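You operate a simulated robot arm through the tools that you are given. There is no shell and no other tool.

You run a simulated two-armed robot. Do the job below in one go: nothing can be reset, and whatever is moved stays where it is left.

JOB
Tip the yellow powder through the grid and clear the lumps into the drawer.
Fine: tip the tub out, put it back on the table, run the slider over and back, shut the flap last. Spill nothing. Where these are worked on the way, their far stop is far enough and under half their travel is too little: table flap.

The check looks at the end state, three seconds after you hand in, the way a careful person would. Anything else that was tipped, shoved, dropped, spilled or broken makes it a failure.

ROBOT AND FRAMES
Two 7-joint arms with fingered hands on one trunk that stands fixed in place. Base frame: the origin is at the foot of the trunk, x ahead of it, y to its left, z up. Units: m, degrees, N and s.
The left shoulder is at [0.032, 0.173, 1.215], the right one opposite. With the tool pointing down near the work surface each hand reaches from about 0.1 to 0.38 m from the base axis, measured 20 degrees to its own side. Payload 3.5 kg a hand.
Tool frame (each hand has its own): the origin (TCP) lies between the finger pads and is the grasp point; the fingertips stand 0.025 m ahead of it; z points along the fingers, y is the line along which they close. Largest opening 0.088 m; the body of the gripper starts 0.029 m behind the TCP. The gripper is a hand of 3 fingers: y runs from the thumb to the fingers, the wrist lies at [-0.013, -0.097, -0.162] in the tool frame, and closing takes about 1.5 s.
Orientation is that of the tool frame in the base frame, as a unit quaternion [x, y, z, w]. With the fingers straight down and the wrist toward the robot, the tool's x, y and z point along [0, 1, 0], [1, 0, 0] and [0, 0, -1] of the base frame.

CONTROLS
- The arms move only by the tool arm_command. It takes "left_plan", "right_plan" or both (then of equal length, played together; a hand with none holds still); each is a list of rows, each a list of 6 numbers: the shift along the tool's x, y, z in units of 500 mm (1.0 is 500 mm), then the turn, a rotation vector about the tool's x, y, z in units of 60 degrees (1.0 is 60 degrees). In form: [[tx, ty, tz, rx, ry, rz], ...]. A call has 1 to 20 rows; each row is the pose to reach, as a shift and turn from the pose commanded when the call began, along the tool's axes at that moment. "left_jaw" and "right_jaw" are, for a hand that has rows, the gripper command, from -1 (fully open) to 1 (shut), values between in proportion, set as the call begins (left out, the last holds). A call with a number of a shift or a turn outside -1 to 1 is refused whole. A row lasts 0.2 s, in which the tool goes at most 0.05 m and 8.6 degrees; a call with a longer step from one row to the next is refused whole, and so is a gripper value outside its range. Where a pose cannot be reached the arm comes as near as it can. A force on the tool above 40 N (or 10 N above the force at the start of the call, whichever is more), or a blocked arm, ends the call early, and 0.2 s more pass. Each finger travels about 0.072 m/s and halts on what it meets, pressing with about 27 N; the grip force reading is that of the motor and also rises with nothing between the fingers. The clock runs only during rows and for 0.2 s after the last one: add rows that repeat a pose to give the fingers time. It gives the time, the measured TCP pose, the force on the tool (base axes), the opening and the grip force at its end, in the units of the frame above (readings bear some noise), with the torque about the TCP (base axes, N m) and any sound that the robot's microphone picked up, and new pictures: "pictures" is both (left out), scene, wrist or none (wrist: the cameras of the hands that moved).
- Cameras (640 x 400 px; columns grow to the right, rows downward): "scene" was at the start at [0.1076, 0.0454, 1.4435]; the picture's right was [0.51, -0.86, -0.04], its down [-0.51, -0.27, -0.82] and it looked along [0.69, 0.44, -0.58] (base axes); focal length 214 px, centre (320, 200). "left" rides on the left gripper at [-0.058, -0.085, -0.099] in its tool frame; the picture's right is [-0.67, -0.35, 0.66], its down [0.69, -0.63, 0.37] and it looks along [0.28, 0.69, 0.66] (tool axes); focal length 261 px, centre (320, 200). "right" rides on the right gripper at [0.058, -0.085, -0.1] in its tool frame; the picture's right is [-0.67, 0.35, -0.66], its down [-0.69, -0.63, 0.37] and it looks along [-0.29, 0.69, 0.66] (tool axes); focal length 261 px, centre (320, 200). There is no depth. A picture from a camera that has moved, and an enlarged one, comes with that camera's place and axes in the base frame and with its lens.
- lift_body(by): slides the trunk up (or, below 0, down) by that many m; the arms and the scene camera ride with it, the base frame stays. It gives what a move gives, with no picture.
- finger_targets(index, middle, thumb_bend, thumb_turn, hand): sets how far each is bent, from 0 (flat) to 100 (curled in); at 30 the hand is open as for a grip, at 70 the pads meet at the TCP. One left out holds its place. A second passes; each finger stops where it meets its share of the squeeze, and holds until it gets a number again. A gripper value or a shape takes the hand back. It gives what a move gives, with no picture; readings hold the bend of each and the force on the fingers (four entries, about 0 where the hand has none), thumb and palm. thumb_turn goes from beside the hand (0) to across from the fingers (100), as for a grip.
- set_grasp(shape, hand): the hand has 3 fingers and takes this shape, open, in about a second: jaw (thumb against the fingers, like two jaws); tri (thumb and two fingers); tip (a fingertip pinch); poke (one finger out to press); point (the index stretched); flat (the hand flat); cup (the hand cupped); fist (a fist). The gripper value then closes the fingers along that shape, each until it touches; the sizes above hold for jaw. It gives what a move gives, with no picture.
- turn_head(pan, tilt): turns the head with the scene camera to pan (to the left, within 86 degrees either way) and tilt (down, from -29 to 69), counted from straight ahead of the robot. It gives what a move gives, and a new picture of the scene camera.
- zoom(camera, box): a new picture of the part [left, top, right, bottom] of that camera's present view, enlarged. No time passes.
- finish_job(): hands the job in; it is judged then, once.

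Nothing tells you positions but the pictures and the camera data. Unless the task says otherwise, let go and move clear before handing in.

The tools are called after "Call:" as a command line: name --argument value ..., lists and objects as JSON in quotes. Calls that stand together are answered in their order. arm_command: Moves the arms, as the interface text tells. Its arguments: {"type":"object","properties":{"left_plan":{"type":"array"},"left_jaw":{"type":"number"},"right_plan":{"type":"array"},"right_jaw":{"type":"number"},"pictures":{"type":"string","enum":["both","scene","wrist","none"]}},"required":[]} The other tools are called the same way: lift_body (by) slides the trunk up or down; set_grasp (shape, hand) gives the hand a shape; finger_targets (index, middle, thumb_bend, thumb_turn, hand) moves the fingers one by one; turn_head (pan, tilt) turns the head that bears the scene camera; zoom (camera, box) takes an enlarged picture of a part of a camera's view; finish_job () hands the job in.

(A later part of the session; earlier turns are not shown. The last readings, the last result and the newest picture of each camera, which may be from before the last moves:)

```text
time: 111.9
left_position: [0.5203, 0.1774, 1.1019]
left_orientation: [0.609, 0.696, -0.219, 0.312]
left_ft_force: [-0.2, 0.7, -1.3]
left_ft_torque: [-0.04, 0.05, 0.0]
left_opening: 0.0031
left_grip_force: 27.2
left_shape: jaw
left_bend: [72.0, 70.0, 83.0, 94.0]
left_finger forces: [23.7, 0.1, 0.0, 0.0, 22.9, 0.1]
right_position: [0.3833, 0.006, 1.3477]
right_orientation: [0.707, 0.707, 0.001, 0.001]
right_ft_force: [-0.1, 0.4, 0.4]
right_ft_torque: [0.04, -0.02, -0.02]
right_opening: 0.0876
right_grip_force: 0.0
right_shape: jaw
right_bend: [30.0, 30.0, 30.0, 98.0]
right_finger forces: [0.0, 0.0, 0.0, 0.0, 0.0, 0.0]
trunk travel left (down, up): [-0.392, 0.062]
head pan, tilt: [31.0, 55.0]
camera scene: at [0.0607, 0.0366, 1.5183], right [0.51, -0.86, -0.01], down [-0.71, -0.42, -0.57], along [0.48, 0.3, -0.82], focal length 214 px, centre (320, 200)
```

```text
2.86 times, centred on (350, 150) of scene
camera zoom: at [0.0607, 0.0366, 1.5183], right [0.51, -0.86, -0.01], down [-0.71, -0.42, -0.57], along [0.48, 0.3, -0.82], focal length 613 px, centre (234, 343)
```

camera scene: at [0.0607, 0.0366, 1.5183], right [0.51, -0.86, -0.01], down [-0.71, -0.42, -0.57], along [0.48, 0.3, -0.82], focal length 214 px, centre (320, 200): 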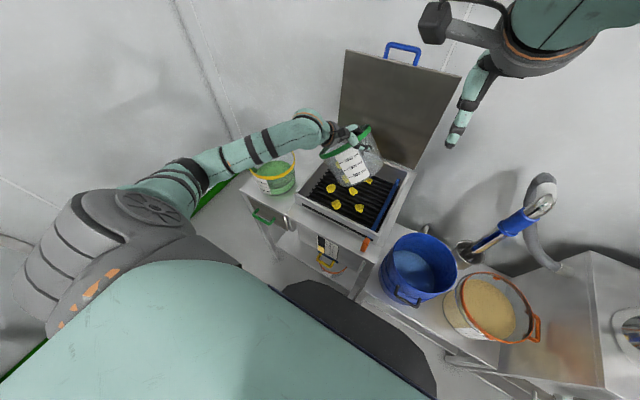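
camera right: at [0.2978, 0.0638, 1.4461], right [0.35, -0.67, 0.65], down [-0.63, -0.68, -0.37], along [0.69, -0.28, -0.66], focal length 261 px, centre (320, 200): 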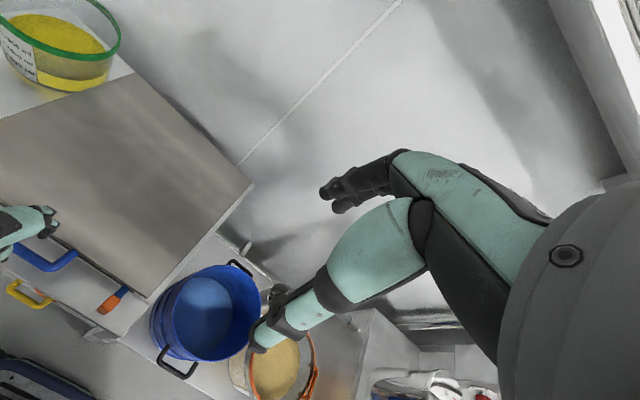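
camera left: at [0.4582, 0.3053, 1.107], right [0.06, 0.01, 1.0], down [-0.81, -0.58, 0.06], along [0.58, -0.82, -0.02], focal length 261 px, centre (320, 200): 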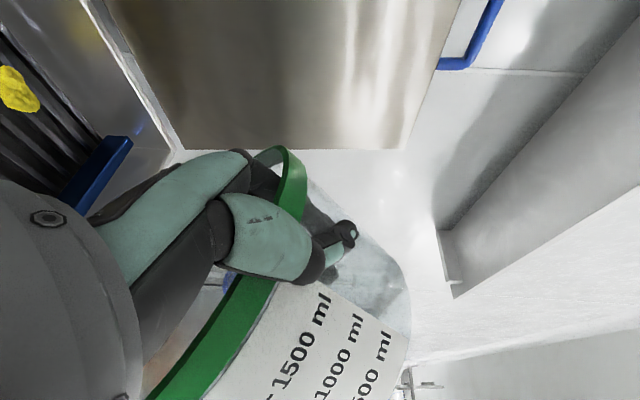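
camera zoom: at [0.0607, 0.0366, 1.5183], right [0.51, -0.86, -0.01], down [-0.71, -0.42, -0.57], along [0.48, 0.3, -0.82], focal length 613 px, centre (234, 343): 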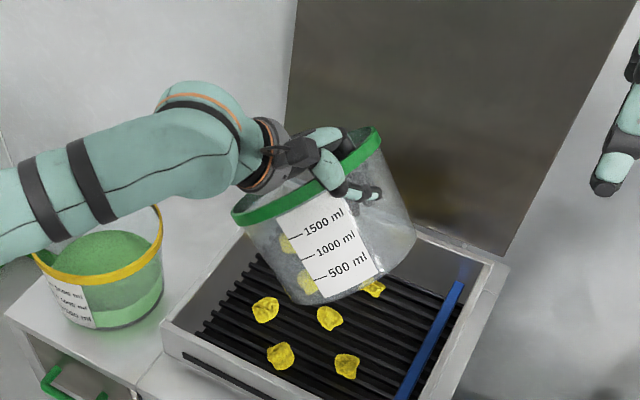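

The tub follows the hand well. Now the final unroll stage.

Call:
arm_command --left_plan '[[0, 0, 0, -0.025, 0.088, 0.032], [0, 0, 0, -0.051, 0.176, 0.063], [0, 0, 0, -0.076, 0.264, 0.095], [0, 0, 0, -0.102, 0.352, 0.127], [0, 0, 0, -0.127, 0.44, 0.1585], [0, 0, 0, -0.153, 0.528, 0.19], [0, 0, 0, -0.178, 0.616, 0.222], [0, 0, 0, -0.2034, 0.7035, 0.2536], [0, 0, 0, -0.2034, 0.7035, 0.2536]]'

Call:
zoom --camera "scene" --box '[260, 80, 440, 220]'

Call:
zoom --camera "right" --box '[20, 0, 290, 230]'

```text
time: 113.9
left_position: [0.5202, 0.1764, 1.1022]
left_orientation: [0.696, 0.694, 0.13, 0.129]
left_ft_force: [-0.7, -0.8, -1.0]
left_ft_torque: [-0.09, 0.01, -0.03]
left_opening: 0.0034
left_grip_force: 26.8
left_shape: jaw
left_bend: [72.0, 70.0, 83.0, 94.0]
left_finger forces: [23.6, 0.0, 0.0, 0.1, 23.8, 0.0]
right_position: [0.383, 0.0054, 1.3478]
right_orientation: [0.707, 0.707, 0.0, 0.0]
right_ft_force: [0.5, 0.2, 0.7]
right_ft_torque: [0.01, -0.03, 0.0]
right_opening: 0.0878
right_grip_force: 0.0
right_shape: jaw
right_bend: [30.0, 30.0, 30.0, 98.0]
right_finger forces: [0.0, 0.1, 0.0, 0.1, 0.1, 0.1]
trunk travel left (down, up): [-0.392, 0.062]
head pan, tilt: [31.0, 55.0]
camera scene: at [0.0607, 0.0366, 1.5183], right [0.51, -0.86, -0.01], down [-0.71, -0.42, -0.57], along [0.48, 0.3, -0.82], focal length 214 px, centre (320, 200)
camera left: at [0.4069, 0.1197, 1.1647], right [-0.09, -0.67, -0.74], down [-0.46, 0.69, -0.57], along [0.89, 0.29, -0.37], focal length 261 px, centre (320, 200)
```

scene: 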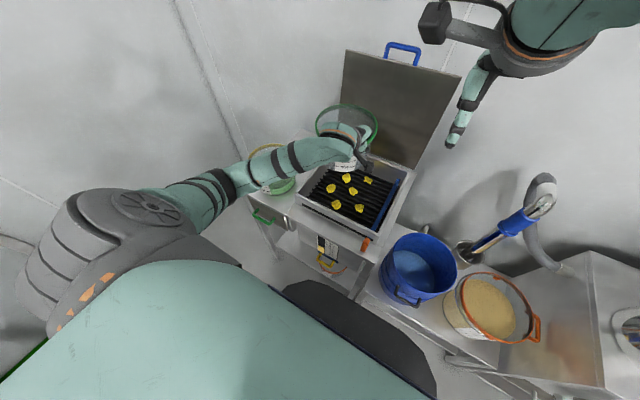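
left: 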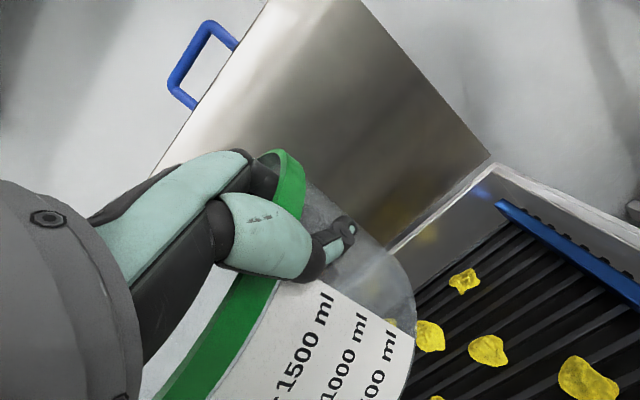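

```text
2.86 times, centred on (350, 150) of scene
camera zoom: at [0.0607, 0.0366, 1.5183], right [0.51, -0.86, -0.01], down [-0.71, -0.42, -0.57], along [0.48, 0.3, -0.82], focal length 613 px, centre (234, 343)
```

zoom: 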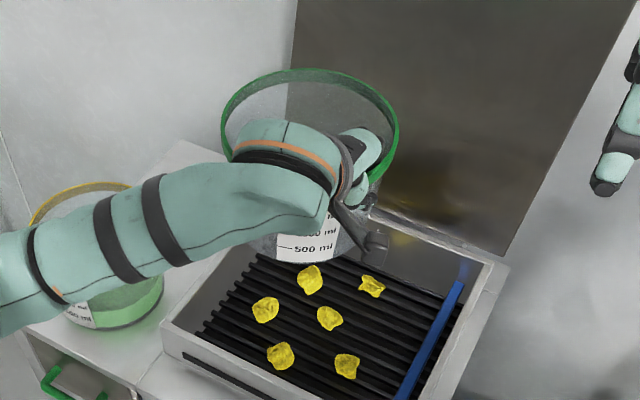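

```text
1.74 times, centred on (155, 115) of right
camera zoom: at [0.2973, 0.064, 1.4466], right [0.35, -0.67, 0.66], down [-0.63, -0.69, -0.37], along [0.69, -0.29, -0.66], focal length 453 px, centre (607, 348)
```

zoom: 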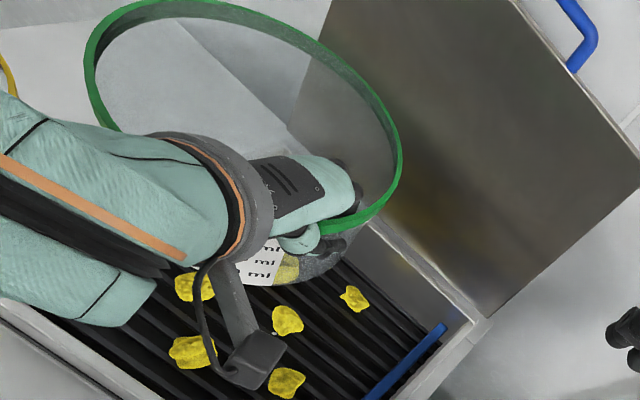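

The tub is upright, sitting to the left of my hand at about (0.545, 0.25). I'll carry it back over its place on the table, keeping clear of the flap.

Call:
arm_command --left_plan '[[0.034, 0.022, 0.0135, 0, 0.009, -0.024], [0.068, 0.045, 0.027, 0, 0.018, -0.048], [0.102, 0.067, 0.04, 0, 0.027, -0.072], [0.136, 0.089, 0.054, 0, 0.037, -0.096], [0.17, 0.112, 0.0675, 0, 0.046, -0.12], [0.204, 0.134, 0.081, 0, 0.055, -0.144], [0.239, 0.1565, 0.0946, 0, 0.064, -0.167], [0.273, 0.179, 0.108, 0, 0.073, -0.191], [0.307, 0.201, 0.1216, 0, 0.082, -0.215], [0.341, 0.2236, 0.135, 0, 0.0915, -0.239], [0.375, 0.246, 0.1486, 0, 0.1, -0.263], [0.409, 0.268, 0.162, 0, 0.11, -0.287], [0.443, 0.2906, 0.1756, 0, 0.119, -0.311], [0.443, 0.2906, 0.1756, 0, 0.119, -0.311]]'

Call:
zoom --camera "scene" --box '[230, 60, 410, 200]'

Call:
zoom --camera "right" --box '[0, 0, 240, 180]'

```text
time: 116.9
left_position: [0.6883, 0.3981, 1.0708]
left_orientation: [0.564, 0.805, 0.149, 0.105]
left_ft_force: [0.3, 0.4, -0.9]
left_ft_torque: [-0.1, 0.06, -0.01]
left_opening: 0.0037
left_grip_force: 26.8
left_shape: jaw
left_bend: [72.0, 70.0, 83.0, 94.0]
left_finger forces: [23.9, 0.0, 0.0, 0.1, 23.8, 0.1]
right_position: [0.3828, 0.0065, 1.3468]
right_orientation: [0.707, 0.707, 0.0, 0.0]
right_ft_force: [-1.1, -0.2, 0.5]
right_ft_torque: [0.0, -0.05, 0.04]
right_opening: 0.0874
right_grip_force: 0.0
right_shape: jaw
right_bend: [30.0, 30.0, 30.0, 98.0]
right_finger forces: [0.0, 0.0, 0.0, 0.1, 0.0, 0.0]
trunk travel left (down, up): [-0.392, 0.062]
head pan, tilt: [31.0, 55.0]
camera scene: at [0.0606, 0.0365, 1.5183], right [0.51, -0.86, -0.01], down [-0.71, -0.42, -0.57], along [0.48, 0.3, -0.82], focal length 214 px, centre (320, 200)
camera left: at [0.6002, 0.3041, 1.1335], right [0.14, -0.66, -0.74], down [-0.66, 0.49, -0.57], along [0.73, 0.57, -0.37], focal length 261 px, centre (320, 200)
```

scene: 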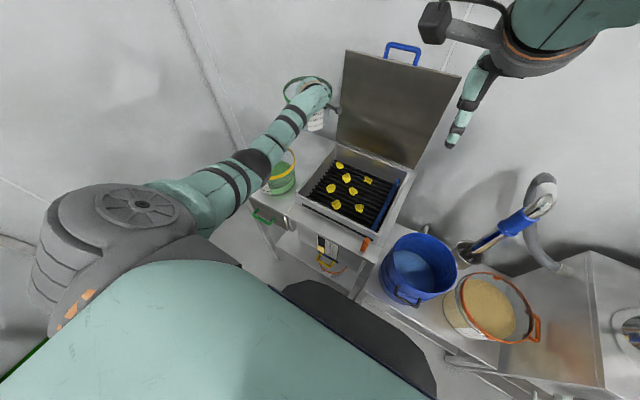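
left: 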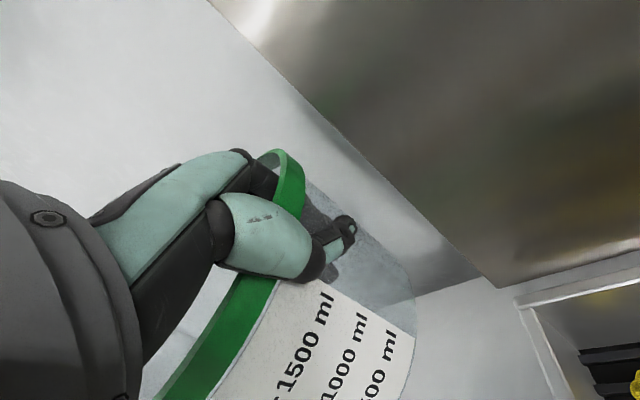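

```text
2.86 times, centred on (320, 130) of scene
camera zoom: at [0.0606, 0.0365, 1.5183], right [0.51, -0.86, -0.01], down [-0.71, -0.42, -0.57], along [0.48, 0.3, -0.82], focal length 613 px, centre (320, 400)
```

zoom: 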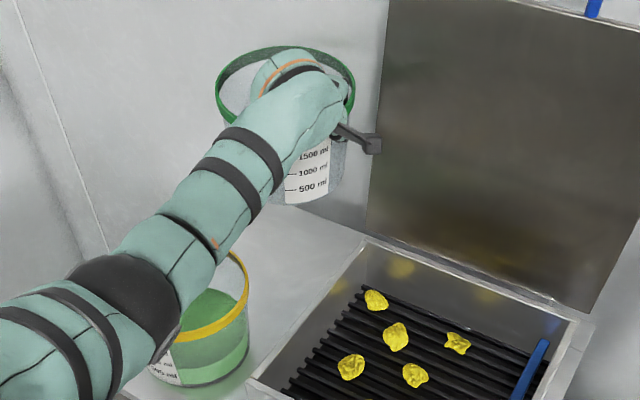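

```text
2.22 times, centred on (120, 90) of right
camera zoom: at [0.2972, 0.064, 1.4466], right [0.35, -0.67, 0.66], down [-0.63, -0.69, -0.37], along [0.69, -0.28, -0.66], focal length 579 px, centre (764, 444)
```

zoom: 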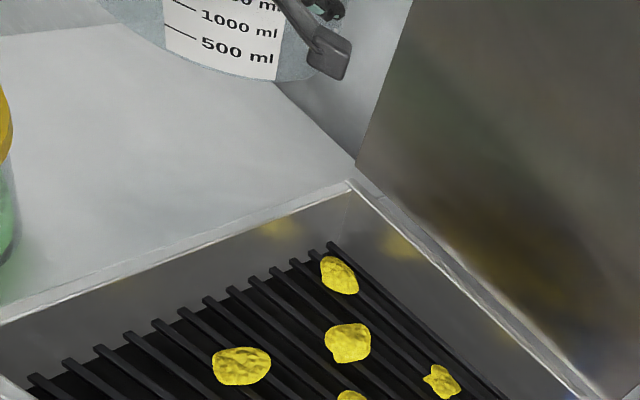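

The tub hangs over its old spot. I'll lower it to just above the table.

Call:
arm_command --left_plan '[[0.003, -0.0144, 0.033, 0, 0, 0], [0.006, -0.029, 0.066, 0, 0, 0], [0.008, -0.043, 0.098, 0, 0, 0], [0.011, -0.0575, 0.131, 0, 0, 0], [0.014, -0.072, 0.164, 0, 0, 0], [0.017, -0.086, 0.197, 0, 0, 0], [0.02, -0.1, 0.23, 0, 0, 0], [0.022, -0.115, 0.2624, 0, 0, 0], [0.022, -0.115, 0.2624, 0, 0, 0]]'

Call:
zoom --camera "scene" --box '[230, 80, 370, 190]'

Call:
zoom --camera "right" --box '[0, 0, 180, 130]'

```text
time: 118.9
left_position: [0.6755, 0.4059, 0.931]
left_orientation: [0.564, 0.805, 0.149, 0.105]
left_ft_force: [0.9, 0.0, -1.8]
left_ft_torque: [-0.1, -0.01, -0.01]
left_opening: 0.0032
left_grip_force: 27.2
left_shape: jaw
left_bend: [72.0, 70.0, 83.0, 94.0]
left_finger forces: [23.7, 0.0, 0.0, 0.0, 23.9, 0.0]
right_position: [0.3833, 0.0048, 1.3469]
right_orientation: [0.707, 0.707, 0.0, -0.001]
right_ft_force: [0.4, 0.3, -0.9]
right_ft_torque: [0.02, 0.0, 0.02]
right_opening: 0.0877
right_grip_force: 0.1
right_shape: jaw
right_bend: [30.0, 30.0, 30.0, 98.0]
right_finger forces: [0.1, 0.0, 0.0, 0.0, 0.0, 0.0]
trunk travel left (down, up): [-0.392, 0.062]
head pan, tilt: [31.0, 55.0]
camera scene: at [0.0605, 0.0367, 1.5183], right [0.51, -0.86, -0.01], down [-0.71, -0.42, -0.57], along [0.48, 0.3, -0.82], focal length 214 px, centre (320, 200)
camera left: at [0.5878, 0.3123, 0.9925], right [0.14, -0.66, -0.74], down [-0.66, 0.49, -0.57], along [0.73, 0.57, -0.37], focal length 261 px, centre (320, 200)
```

scene: 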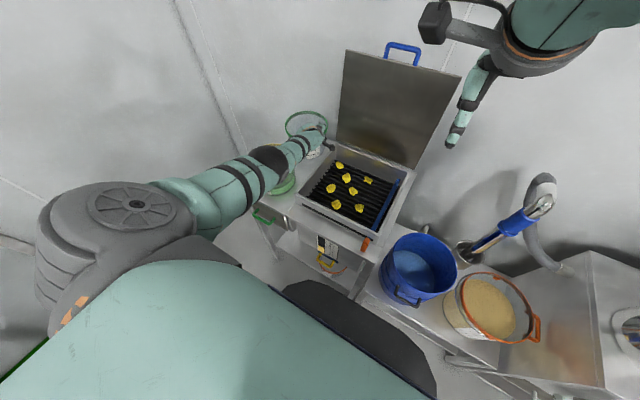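
left: 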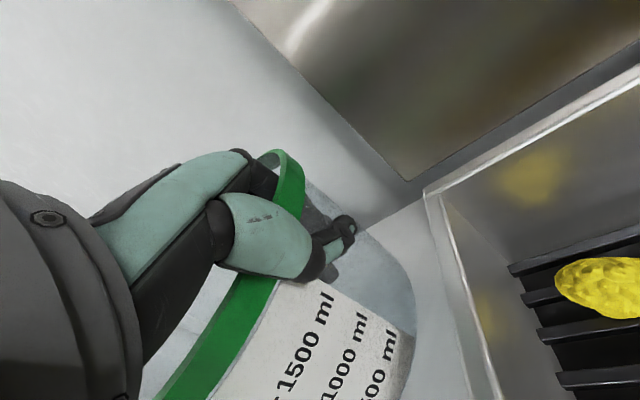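

```text
3.64 times, centred on (300, 135) of scene
camera zoom: at [0.0605, 0.0367, 1.5183], right [0.51, -0.86, -0.01], down [-0.71, -0.42, -0.57], along [0.48, 0.3, -0.82], focal length 780 px, centre (393, 436)
```

zoom: 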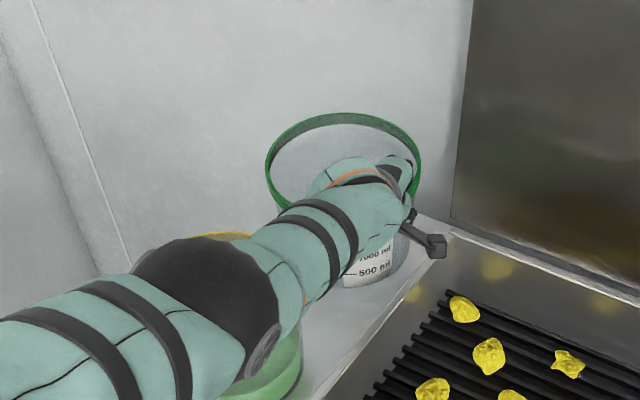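

```text
3.08 times, centred on (90, 65) of right
camera zoom: at [0.2971, 0.0641, 1.4467], right [0.35, -0.67, 0.66], down [-0.63, -0.69, -0.37], along [0.69, -0.29, -0.66], focal length 802 px, centre (1028, 615)
```

zoom: 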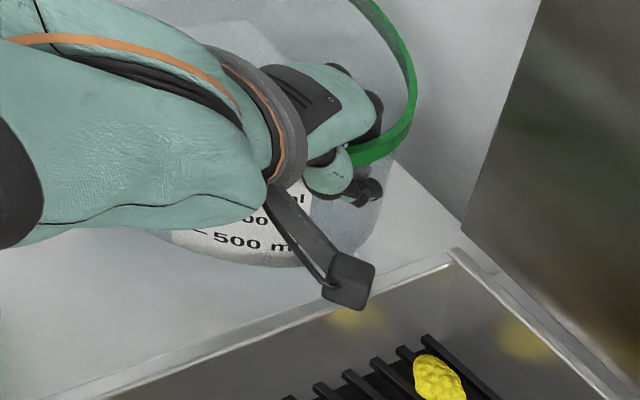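

Nearly down. I'll lower in small steps until the tub touches the table.

Call:
arm_command --left_plan '[[0, -0.0036, 0.0093, 0, 0, 0], [0, -0.0072, 0.0187, 0, 0, 0], [0, -0.0107, 0.028, 0, 0, 0], [0, -0.0107, 0.028, 0, 0, 0]]' --pictures "none"

Call:
arm_command --left_plan '[[0, -0.002, 0.005, 0, 0, 0], [0, -0.004, 0.01, 0, 0, 0], [0, -0.004, 0.01, 0, 0, 0]]' --pictures "wrist"

Call:
zoom --camera "right" --box '[0, 0, 180, 130]'

Call:
zoom --camera "scene" --box '[230, 80, 370, 190]'

```text
time: 119.9
left_position: [0.671, 0.4049, 0.9186]
left_orientation: [0.566, 0.804, 0.15, 0.105]
left_ft_force: [-0.4, -0.3, -2.2]
left_ft_torque: [-0.09, -0.01, -0.01]
left_opening: 0.0032
left_grip_force: 27.2
left_shape: jaw
left_bend: [72.0, 70.0, 83.0, 94.0]
left_finger forces: [23.7, 0.0, 0.0, 0.0, 23.8, 0.0]
left hand out of reach, approached as far as the arm can: row 1, 2, 3, 4
right_position: [0.3821, 0.0056, 1.3483]
right_orientation: [0.707, 0.707, -0.001, 0.0]
right_ft_force: [0.3, -0.5, 0.5]
right_ft_torque: [0.04, 0.02, 0.0]
right_opening: 0.0875
right_grip_force: 0.0
right_shape: jaw
right_bend: [30.0, 30.0, 30.0, 98.0]
right_finger forces: [0.1, 0.1, 0.1, 0.0, 0.1, 0.1]
trunk travel left (down, up): [-0.392, 0.062]
head pan, tilt: [31.0, 55.0]
```

```text
time: 120.7
left_position: [0.669, 0.4031, 0.9145]
left_orientation: [0.564, 0.805, 0.149, 0.105]
left_ft_force: [-0.8, 0.0, -1.4]
left_ft_torque: [-0.11, -0.02, -0.01]
left_opening: 0.0034
left_grip_force: 27.1
left_shape: jaw
left_bend: [72.0, 70.0, 83.0, 94.0]
left_finger forces: [23.6, 0.0, 0.0, 0.1, 23.7, 0.1]
right_position: [0.3825, 0.0061, 1.3475]
right_orientation: [0.707, 0.707, -0.001, 0.0]
right_ft_force: [-0.6, -0.3, -0.5]
right_ft_torque: [0.03, -0.01, 0.0]
right_opening: 0.0875
right_grip_force: 0.1
right_shape: jaw
right_bend: [30.0, 30.0, 30.0, 98.0]
right_finger forces: [0.0, 0.0, 0.1, 0.0, 0.0, 0.1]
trunk travel left (down, up): [-0.392, 0.062]
head pan, tilt: [31.0, 55.0]
camera left: at [0.5806, 0.311, 0.9775], right [0.14, -0.66, -0.74], down [-0.66, 0.49, -0.57], along [0.73, 0.57, -0.37], focal length 261 px, centre (320, 200)
```

left: 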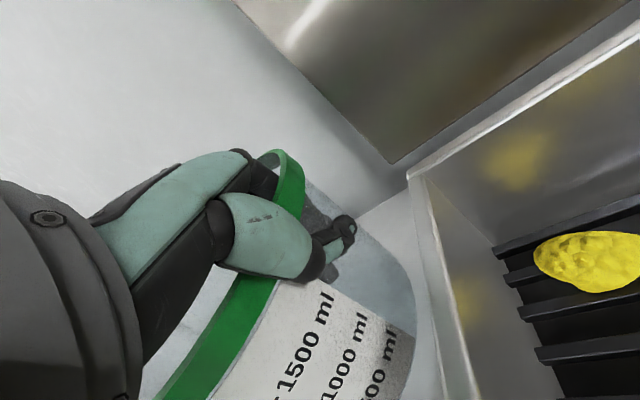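

```text
3.08 times, centred on (90, 65) of right
camera zoom: at [0.2973, 0.064, 1.4466], right [0.35, -0.67, 0.66], down [-0.63, -0.69, -0.37], along [0.69, -0.29, -0.66], focal length 802 px, centre (1028, 615)
```

zoom: 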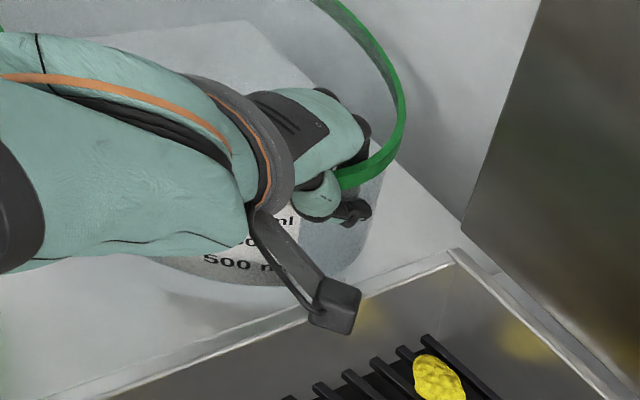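

```text
3.64 times, centred on (300, 135) of scene
camera zoom: at [0.0607, 0.0366, 1.5183], right [0.51, -0.86, -0.01], down [-0.71, -0.42, -0.57], along [0.48, 0.3, -0.82], focal length 780 px, centre (393, 436)
```

zoom: 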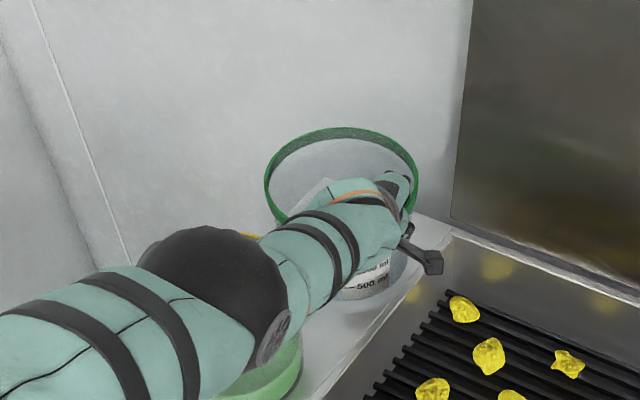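

The arm is at full stretch and the tub is only a few millimetres up. I'll lower the trunk slightly to set it down.

Call:
lift_body --by -0.006

Call:
zoom --camera "right" --box '[0, 0, 180, 130]'

```text
time: 121.2
left_position: [0.6676, 0.4039, 0.9079]
left_orientation: [0.565, 0.804, 0.149, 0.105]
left_ft_force: [2.7, 0.4, 5.5]
left_ft_torque: [0.02, 0.05, 0.0]
left_opening: 0.0036
left_grip_force: 27.6
left_shape: jaw
left_bend: [72.0, 70.0, 83.0, 94.0]
left_finger forces: [25.0, 0.1, 0.1, 0.0, 24.2, 0.0]
right_position: [0.3819, 0.0042, 1.3411]
right_orientation: [0.707, 0.707, 0.001, 0.0]
right_ft_force: [-0.3, 0.4, -0.1]
right_ft_torque: [0.01, -0.01, -0.01]
right_opening: 0.0872
right_grip_force: 0.1
right_shape: jaw
right_bend: [30.0, 30.0, 30.0, 98.0]
right_finger forces: [0.0, 0.0, 0.1, 0.0, 0.0, 0.0]
trunk travel left (down, up): [-0.386, 0.068]
head pan, tilt: [31.0, 55.0]
```

```text
3.08 times, centred on (90, 65) of right
camera zoom: at [0.2964, 0.0626, 1.4408], right [0.35, -0.67, 0.65], down [-0.63, -0.68, -0.37], along [0.69, -0.28, -0.66], focal length 802 px, centre (1028, 615)
```

zoom: 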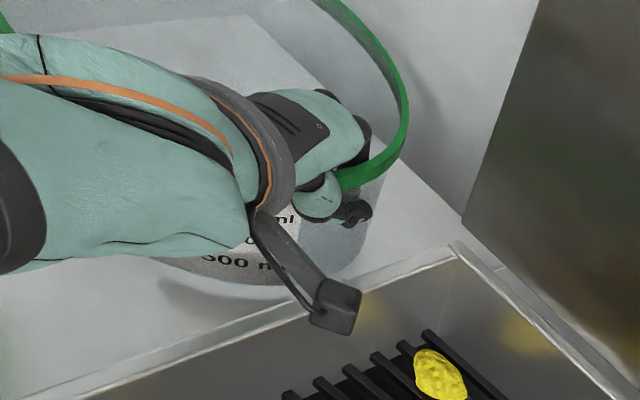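

Contact made (+5.5 N). I'll open the hand partway to let the tub settle.

Call:
arm_command --left_plan '[[0, 0, 0, 0, 0, 0], [0, 0, 0, 0, 0, 0], [0, 0, 0, 0, 0, 0], [0, 0, 0, 0, 0, 0], [0, 0, 0, 0, 0, 0], [0, 0, 0, 0, 0, 0]]' --left_jaw -0.5

Call:
zoom --camera "right" --box '[0, 0, 180, 130]'

Call:
zoom --camera "scene" --box '[230, 80, 370, 190]'

```text
time: 122.7
left_position: [0.668, 0.4029, 0.9088]
left_orientation: [0.564, 0.806, 0.149, 0.104]
left_ft_force: [-0.2, 1.0, -0.5]
left_ft_torque: [-0.02, -0.03, -0.01]
left_opening: 0.066
left_grip_force: 0.0
left_shape: jaw
left_bend: [27.0, 36.0, 54.0, 99.0]
left_finger forces: [0.1, 0.0, 0.0, 0.0, 0.0, 0.0]
right_position: [0.3818, 0.0047, 1.3407]
right_orientation: [0.707, 0.707, 0.0, 0.0]
right_ft_force: [-0.3, -0.2, 0.5]
right_ft_torque: [0.0, 0.0, -0.01]
right_opening: 0.0877
right_grip_force: 0.0
right_shape: jaw
right_bend: [30.0, 30.0, 30.0, 98.0]
right_finger forces: [0.1, 0.0, 0.0, 0.1, 0.0, 0.0]
trunk travel left (down, up): [-0.386, 0.068]
head pan, tilt: [31.0, 55.0]
camera scene: at [0.0615, 0.0363, 1.512], right [0.51, -0.86, -0.01], down [-0.71, -0.42, -0.56], along [0.48, 0.3, -0.83], focal length 214 px, centre (320, 200)
camera left: at [0.5803, 0.3108, 0.9703], right [0.14, -0.66, -0.74], down [-0.66, 0.49, -0.57], along [0.73, 0.57, -0.37], focal length 261 px, centre (320, 200)
```

scene: 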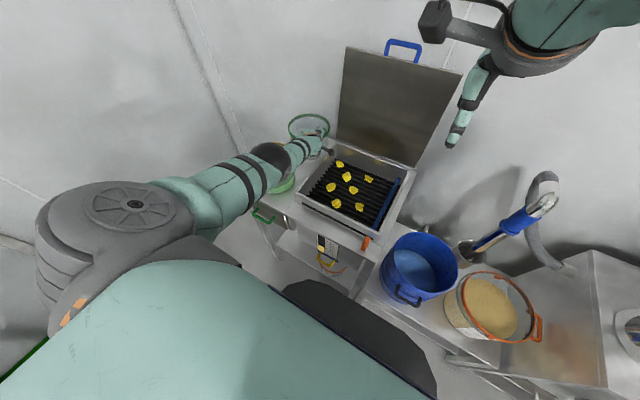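
left: 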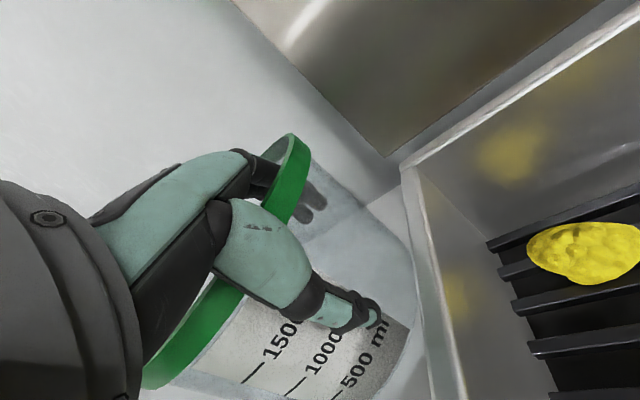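

```text
3.08 times, centred on (90, 65) of right
camera zoom: at [0.2971, 0.0638, 1.4407], right [0.35, -0.67, 0.65], down [-0.63, -0.69, -0.37], along [0.69, -0.28, -0.66], focal length 802 px, centre (1028, 615)
```

zoom: 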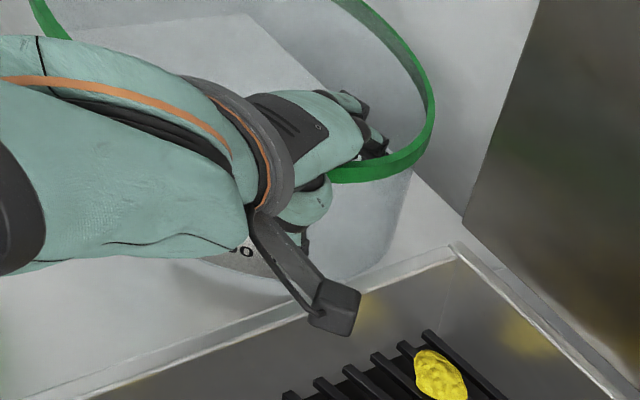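

```text
3.64 times, centred on (300, 135) of scene
camera zoom: at [0.0615, 0.0363, 1.512], right [0.51, -0.86, -0.01], down [-0.71, -0.42, -0.56], along [0.48, 0.3, -0.83], focal length 780 px, centre (393, 436)
```

zoom: 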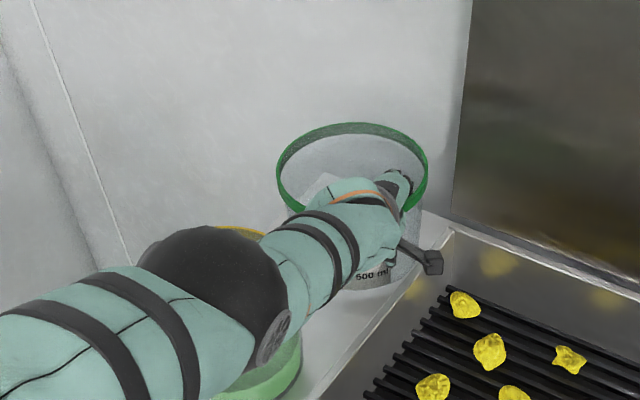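

The tub is standing and released. I'll open fully and withdraw straight up.

Call:
arm_command --left_plan '[[0, 0, 0, 0, 0, 0], [0, 0, 0, 0, 0, 0], [0, 0, 0, 0, 0, 0], [0, 0.0036, -0.0187, 0, 0, 0], [0, 0.0107, -0.0467, 0, 0, 0], [0, 0.025, -0.084, 0, 0, 0], [0, 0.043, -0.13, 0, 0, 0], [0, 0.061, -0.177, 0, 0, 0], [0, 0.079, -0.224, 0, 0, 0], [0, 0.079, -0.224, 0, 0, 0]]' --left_jaw -1

Call:
zoom --camera "scene" --box '[230, 80, 410, 220]'

Call:
zoom --camera "right" --box '[0, 0, 240, 240]'

```text
time: 124.8
left_position: [0.7103, 0.4148, 1.0008]
left_orientation: [0.564, 0.805, 0.15, 0.103]
left_ft_force: [-0.2, -0.1, -0.1]
left_ft_torque: [0.0, 0.0, -0.03]
left_opening: 0.088
left_grip_force: 0.2
left_shape: jaw
left_bend: [30.0, 30.0, 30.0, 97.0]
left_finger forces: [0.0, 0.0, 0.0, 0.1, 0.0, 0.1]
left hand out of reach, approached as far as the arm can: row 4, 5, 6, 7, 8, 9, 10
right_position: [0.3813, 0.0053, 1.3418]
right_orientation: [0.706, 0.708, 0.001, 0.001]
right_ft_force: [0.1, -0.1, 0.5]
right_ft_torque: [0.0, 0.01, 0.0]
right_opening: 0.0873
right_grip_force: 0.0
right_shape: jaw
right_bend: [30.0, 30.0, 30.0, 98.0]
right_finger forces: [0.1, 0.0, 0.0, 0.1, 0.0, 0.0]
trunk travel left (down, up): [-0.386, 0.068]
head pan, tilt: [31.0, 55.0]
camera scene: at [0.0616, 0.0364, 1.512], right [0.51, -0.86, -0.01], down [-0.71, -0.42, -0.56], along [0.48, 0.3, -0.83], focal length 214 px, centre (320, 200)
camera left: at [0.6212, 0.3214, 1.0629], right [0.14, -0.66, -0.74], down [-0.66, 0.49, -0.57], along [0.73, 0.57, -0.37], focal length 261 px, centre (320, 200)
```

scene: 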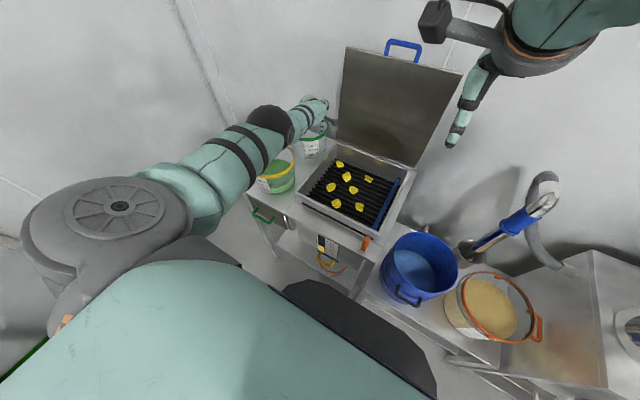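
left: 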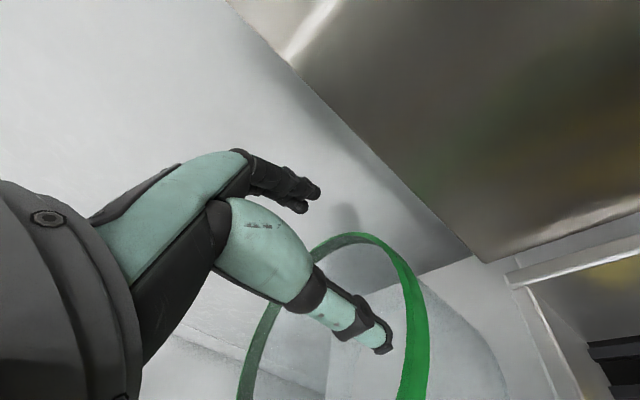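

```text
2.86 times, centred on (320, 150) of scene
camera zoom: at [0.0616, 0.0364, 1.512], right [0.51, -0.86, -0.01], down [-0.71, -0.42, -0.56], along [0.48, 0.3, -0.83], focal length 613 px, centre (320, 343)
```

zoom: 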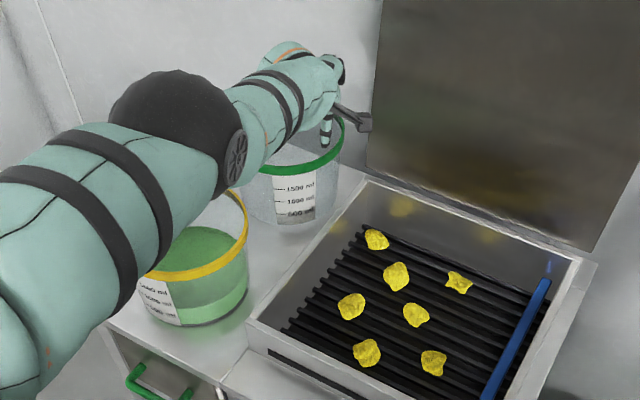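

```text
1.67 times, centred on (120, 120) of right
camera zoom: at [0.2972, 0.0638, 1.4406], right [0.35, -0.67, 0.65], down [-0.63, -0.69, -0.37], along [0.69, -0.28, -0.66], focal length 434 px, centre (653, 333)
```

zoom: 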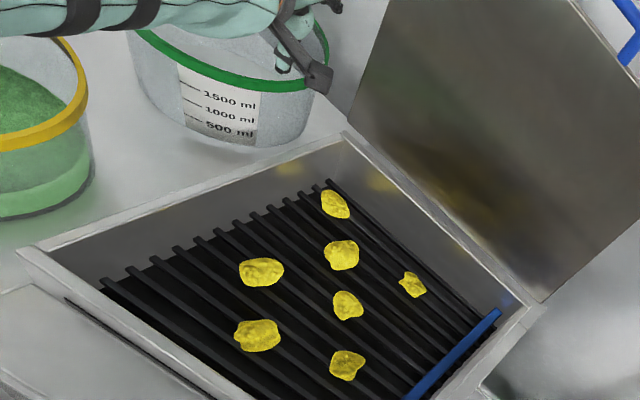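

The tub stands upright in place and is empty. I'll move the hand up and back, clear of everything.

Call:
arm_command --left_plan '[[0, 0.02, -0.056, 0, 0, 0], [-0.005, 0.01, -0.11, 0, 0, 0], [-0.015, -0.03, -0.17, 0, 0, 0], [-0.03, -0.08, -0.22, 0, 0, 0], [-0.044, -0.142, -0.269, 0, 0, 0], [-0.06, -0.2, -0.3, 0, 0, 0], [-0.06, -0.2, -0.3, 0, 0, 0]]'

```text
time: 126.3
left_position: [0.7403, 0.3761, 1.0746]
left_orientation: [0.559, 0.81, 0.147, 0.099]
left_ft_force: [-0.4, 13.0, -0.2]
left_ft_torque: [-0.5, -0.06, 0.3]
left_opening: 0.088
left_grip_force: 0.0
left_shape: jaw
left_bend: [29.0, 30.0, 30.0, 97.0]
left_finger forces: [11.3, 0.0, 0.1, 0.1, 0.0, 0.0]
left hand out of reach, approached as far as the arm can: row 1, 2, 3, 4, 5, 6, 7
right_position: [0.3811, 0.012, 1.3406]
right_orientation: [0.707, 0.708, 0.0, 0.001]
right_ft_force: [0.4, -0.1, -0.6]
right_ft_torque: [0.0, -0.02, 0.01]
right_opening: 0.088
right_grip_force: 0.1
right_shape: jaw
right_bend: [30.0, 30.0, 30.0, 98.0]
right_finger forces: [0.0, 0.1, 0.1, 0.0, 0.0, 0.0]
trunk travel left (down, up): [-0.386, 0.068]
head pan, tilt: [31.0, 55.0]
stopped in row 7 (left hand): the force on the tool passed its limit at 55 N (the readings are from after the stop); the commanded pose is now the measured one
camera scene: at [0.0613, 0.0437, 1.5118], right [0.52, -0.86, 0.0], down [-0.71, -0.43, -0.56], along [0.48, 0.29, -0.83], focal length 214 px, centre (320, 200)
camera left: at [0.6547, 0.2812, 1.1381], right [0.14, -0.66, -0.74], down [-0.68, 0.48, -0.56], along [0.72, 0.58, -0.38], focal length 261 px, centre (320, 200)
```

scene: 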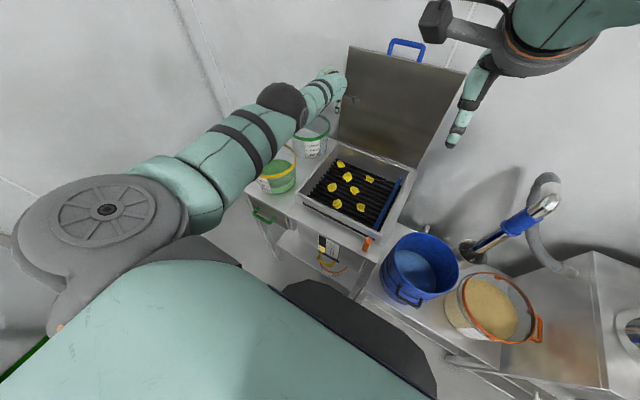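
left: 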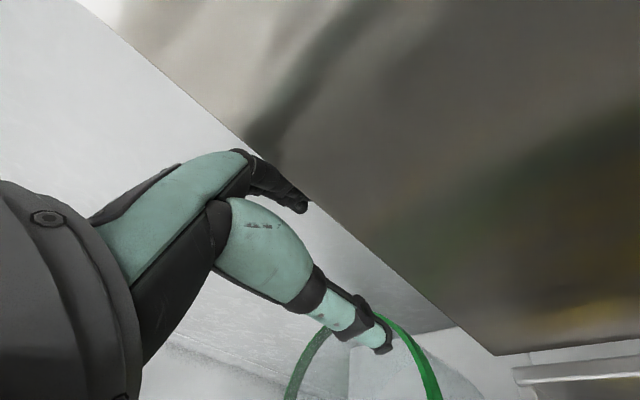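

A finger brushed the flap's left edge because the arm is stretched straight and resisted coming back. I'll first move left to relieve that.

Call:
arm_command --left_plan '[[0.04, 0.012, 0.005, 0, 0, 0], [0.08, 0.025, 0.01, 0, 0, 0], [0.1, 0.03, 0.012, 0, 0, 0], [0.1, 0.03, 0.012, 0, 0, 0]]'

Call:
zoom --camera "scene" --box '[230, 50, 410, 190]'

```text
time: 127.3
left_position: [0.7322, 0.4203, 1.0763]
left_orientation: [0.562, 0.808, 0.149, 0.098]
left_ft_force: [0.7, -0.2, 0.3]
left_ft_torque: [0.04, -0.01, 0.0]
left_opening: 0.0877
left_grip_force: 0.0
left_shape: jaw
left_bend: [30.0, 30.0, 30.0, 97.0]
left_finger forces: [0.0, 0.0, 0.1, 0.0, 0.0, 0.0]
left hand out of reach, approached as far as the arm can: row 2, 3, 4
right_position: [0.3815, 0.0041, 1.3406]
right_orientation: [0.707, 0.707, 0.001, -0.001]
right_ft_force: [-0.1, 0.1, 0.0]
right_ft_torque: [-0.01, 0.0, -0.02]
right_opening: 0.0874
right_grip_force: 0.1
right_shape: jaw
right_bend: [30.0, 30.0, 30.0, 98.0]
right_finger forces: [0.1, 0.0, 0.0, 0.1, 0.0, 0.0]
trunk travel left (down, up): [-0.386, 0.068]
head pan, tilt: [31.0, 55.0]
camera scene: at [0.0617, 0.0356, 1.512], right [0.51, -0.86, -0.01], down [-0.71, -0.42, -0.56], along [0.48, 0.3, -0.83], focal length 214 px, centre (320, 200)
camera left: at [0.6458, 0.3266, 1.1391], right [0.14, -0.65, -0.74], down [-0.67, 0.49, -0.56], along [0.72, 0.58, -0.37], focal length 261 px, centre (320, 200)
```

scene: 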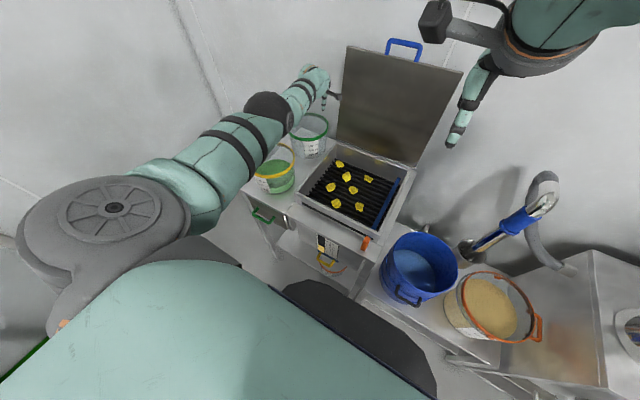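
left: 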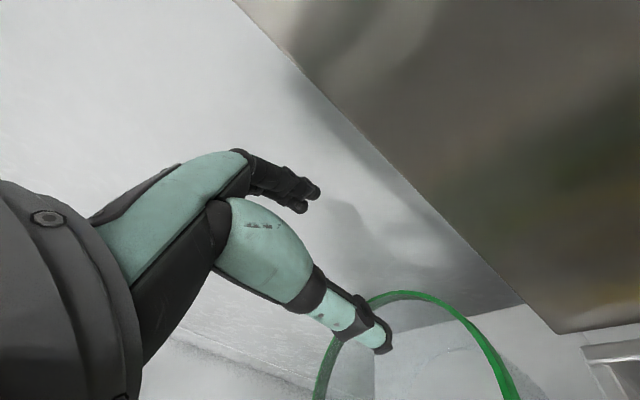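

```text
2.86 times, centred on (320, 120) of scene
camera zoom: at [0.0617, 0.0356, 1.512], right [0.51, -0.86, -0.01], down [-0.71, -0.42, -0.56], along [0.48, 0.3, -0.83], focal length 613 px, centre (320, 429)
```

zoom: 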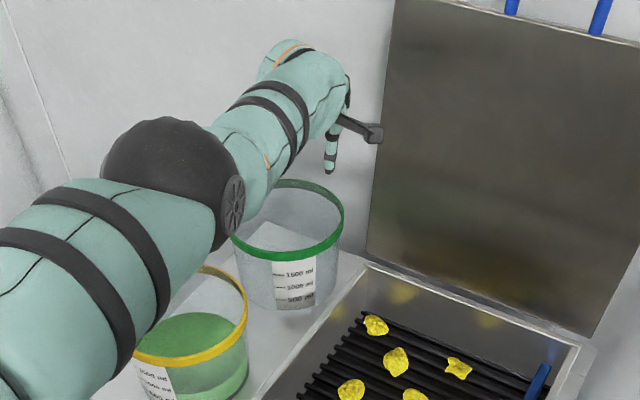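

Clear of the flap. Now I'll try pulling straight back toward me in small steps.

Call:
arm_command --left_plan '[[0.01, -0.03, -0.01, 0, 0, 0], [0.02, -0.06, -0.025, 0, 0, 0], [0.03, -0.1, -0.04, 0, 0, 0], [0.04, -0.14, -0.055, 0, 0, 0], [0.04, -0.14, -0.055, 0, 0, 0]]'

```text
time: 128.5
left_position: [0.7237, 0.435, 1.0611]
left_orientation: [0.561, 0.808, 0.149, 0.097]
left_ft_force: [0.6, 0.1, -0.7]
left_ft_torque: [-0.01, 0.01, 0.01]
left_opening: 0.0881
left_grip_force: 0.1
left_shape: jaw
left_bend: [30.0, 30.0, 30.0, 97.0]
left_finger forces: [0.0, 0.0, 0.1, 0.0, 0.0, 0.0]
left hand out of reach, approached as far as the arm can: row 1, 2, 3, 4, 5
right_position: [0.3822, 0.0063, 1.3416]
right_orientation: [0.707, 0.707, 0.0, 0.0]
right_ft_force: [0.0, -0.2, 0.4]
right_ft_torque: [0.01, 0.01, 0.01]
right_opening: 0.0874
right_grip_force: 0.2
right_shape: jaw
right_bend: [30.0, 30.0, 30.0, 98.0]
right_finger forces: [0.0, 0.0, 0.1, 0.0, 0.1, 0.0]
trunk travel left (down, up): [-0.386, 0.068]
head pan, tilt: [31.0, 55.0]
camera scene: at [0.0616, 0.0364, 1.512], right [0.51, -0.86, -0.01], down [-0.71, -0.42, -0.56], along [0.48, 0.3, -0.83], focal length 214 px, centre (320, 200)
camera left: at [0.6365, 0.3408, 1.1243], right [0.14, -0.65, -0.74], down [-0.67, 0.49, -0.56], along [0.72, 0.58, -0.37], focal length 261 px, centre (320, 200)
```

scene: 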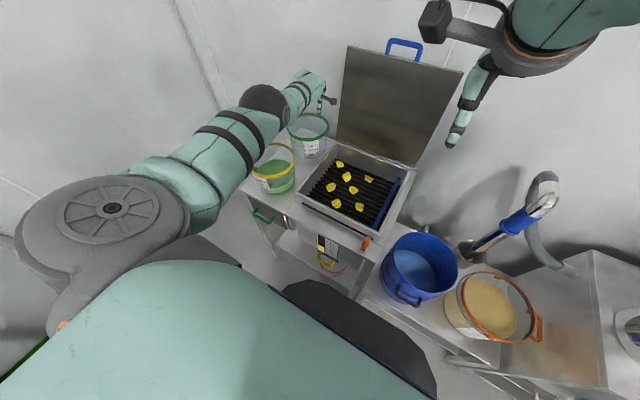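
left: 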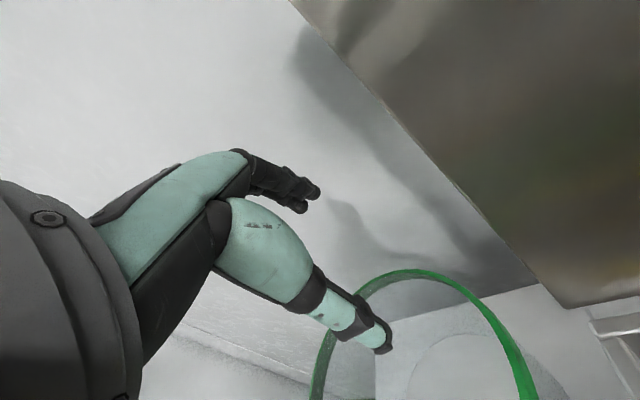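

Still stuck in that direction. I'll try the trick that worked before: yaw the hand clockwise while rising and coming back.

Call:
arm_command --left_plan '[[0, -0.01, -0.02, 0, -0.034, 0.089], [0, -0.02, -0.04, 0, -0.068, 0.178], [0, -0.035, -0.06, 0, -0.102, 0.267], [0, -0.05, -0.08, 0, -0.137, 0.356], [0, -0.065, -0.1, 0, -0.171, 0.445], [0, -0.08, -0.11, 0, -0.205, 0.534], [0, -0.09, -0.12, 0, -0.239, 0.623], [0, -0.09, -0.12, 0, -0.239, 0.623]]'

```text
time: 130.3
left_position: [0.6906, 0.4217, 1.098]
left_orientation: [0.804, 0.568, 0.102, 0.144]
left_ft_force: [-0.2, 0.2, -0.3]
left_ft_torque: [-0.02, 0.0, -0.01]
left_opening: 0.088
left_grip_force: 0.0
left_shape: jaw
left_bend: [30.0, 30.0, 30.0, 97.0]
left_finger forces: [0.0, 0.0, 0.0, 0.1, 0.0, 0.1]
left hand out of reach, approached as far as the arm can: row 1, 2, 3, 4, 5, 6, 7, 8
right_position: [0.3821, 0.0052, 1.3405]
right_orientation: [0.707, 0.707, 0.0, 0.0]
right_ft_force: [0.5, 0.3, 0.9]
right_ft_torque: [-0.03, -0.02, 0.01]
right_opening: 0.0876
right_grip_force: 0.1
right_shape: jaw
right_bend: [30.0, 30.0, 30.0, 98.0]
right_finger forces: [0.1, 0.0, 0.0, 0.0, 0.1, 0.0]
trunk travel left (down, up): [-0.386, 0.068]
head pan, tilt: [31.0, 55.0]
camera scene: at [0.0616, 0.0363, 1.512], right [0.51, -0.86, -0.01], down [-0.71, -0.42, -0.56], along [0.48, 0.3, -0.83], focal length 214 px, centre (320, 200)
camera left: at [0.5633, 0.4063, 1.1611], right [-0.32, -0.6, -0.74], down [-0.21, 0.8, -0.56], along [0.93, -0.03, -0.38], focal length 261 px, centre (320, 200)
```

scene: 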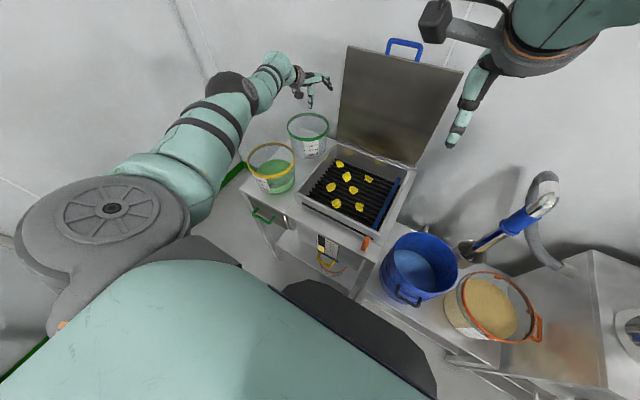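
left: 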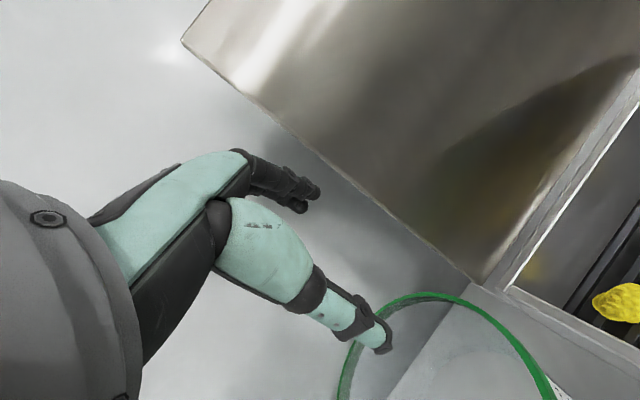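

The hand is clear above the tubs. I'll try lifting up and back in a larger arc to bend the elbow.

Call:
arm_command --left_plan '[[0, 0.02, -0.06, 0, 0, 0], [0, 0.04, -0.13, 0, 0, 0], [0, 0.03, -0.21, 0, 0, 0], [0, 0.0, -0.29, 0, 0, 0], [0, -0.03, -0.37, 0, 0, 0], [0, -0.07, -0.45, 0, 0, 0], [0, -0.11, -0.53, 0, 0, 0], [0, -0.15, -0.6, 0, 0, 0], [0, -0.15, -0.6, 0, 0, 0]]'

```text
time: 132.3
left_position: [0.5967, 0.5426, 1.3785]
left_orientation: [0.804, 0.568, 0.102, 0.143]
left_ft_force: [-0.2, 0.1, -0.1]
left_ft_torque: [0.01, -0.01, 0.0]
left_opening: 0.0882
left_grip_force: 0.1
left_shape: jaw
left_bend: [30.0, 30.0, 30.0, 97.0]
left_finger forces: [0.0, 0.1, 0.0, 0.1, 0.0, 0.0]
left hand out of reach, approached as far as the arm can: row 1, 2, 3, 4, 5, 6, 7, 8, 9
right_position: [0.382, 0.0057, 1.3411]
right_orientation: [0.707, 0.707, 0.0, 0.0]
right_ft_force: [-0.1, -0.6, 0.0]
right_ft_torque: [-0.02, 0.0, 0.01]
right_opening: 0.0875
right_grip_force: 0.1
right_shape: jaw
right_bend: [30.0, 30.0, 30.0, 98.0]
right_finger forces: [0.0, 0.0, 0.0, 0.1, 0.0, 0.1]
trunk travel left (down, up): [-0.386, 0.068]
head pan, tilt: [31.0, 55.0]
camera scene: at [0.0613, 0.0365, 1.512], right [0.51, -0.86, -0.01], down [-0.71, -0.42, -0.56], along [0.48, 0.3, -0.83], focal length 214 px, centre (320, 200)
camera left: at [0.4705, 0.5251, 1.4421], right [-0.32, -0.6, -0.74], down [-0.21, 0.8, -0.56], along [0.93, -0.02, -0.38], focal length 261 px, centre (320, 200)
```

scene: 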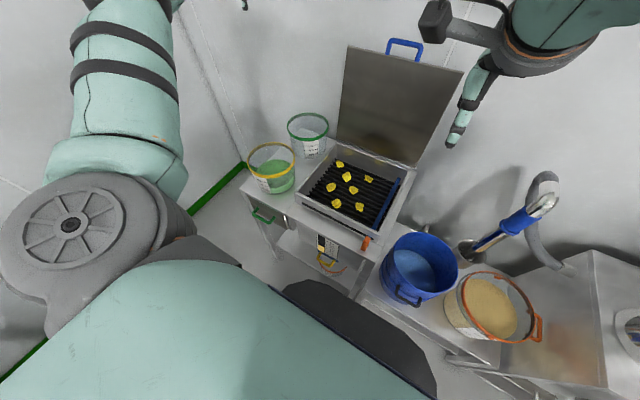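
left: 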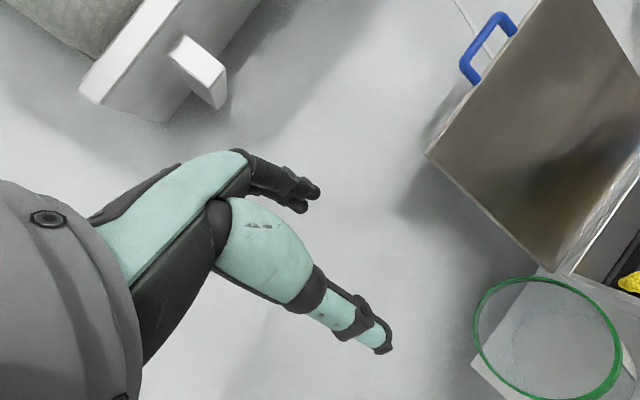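

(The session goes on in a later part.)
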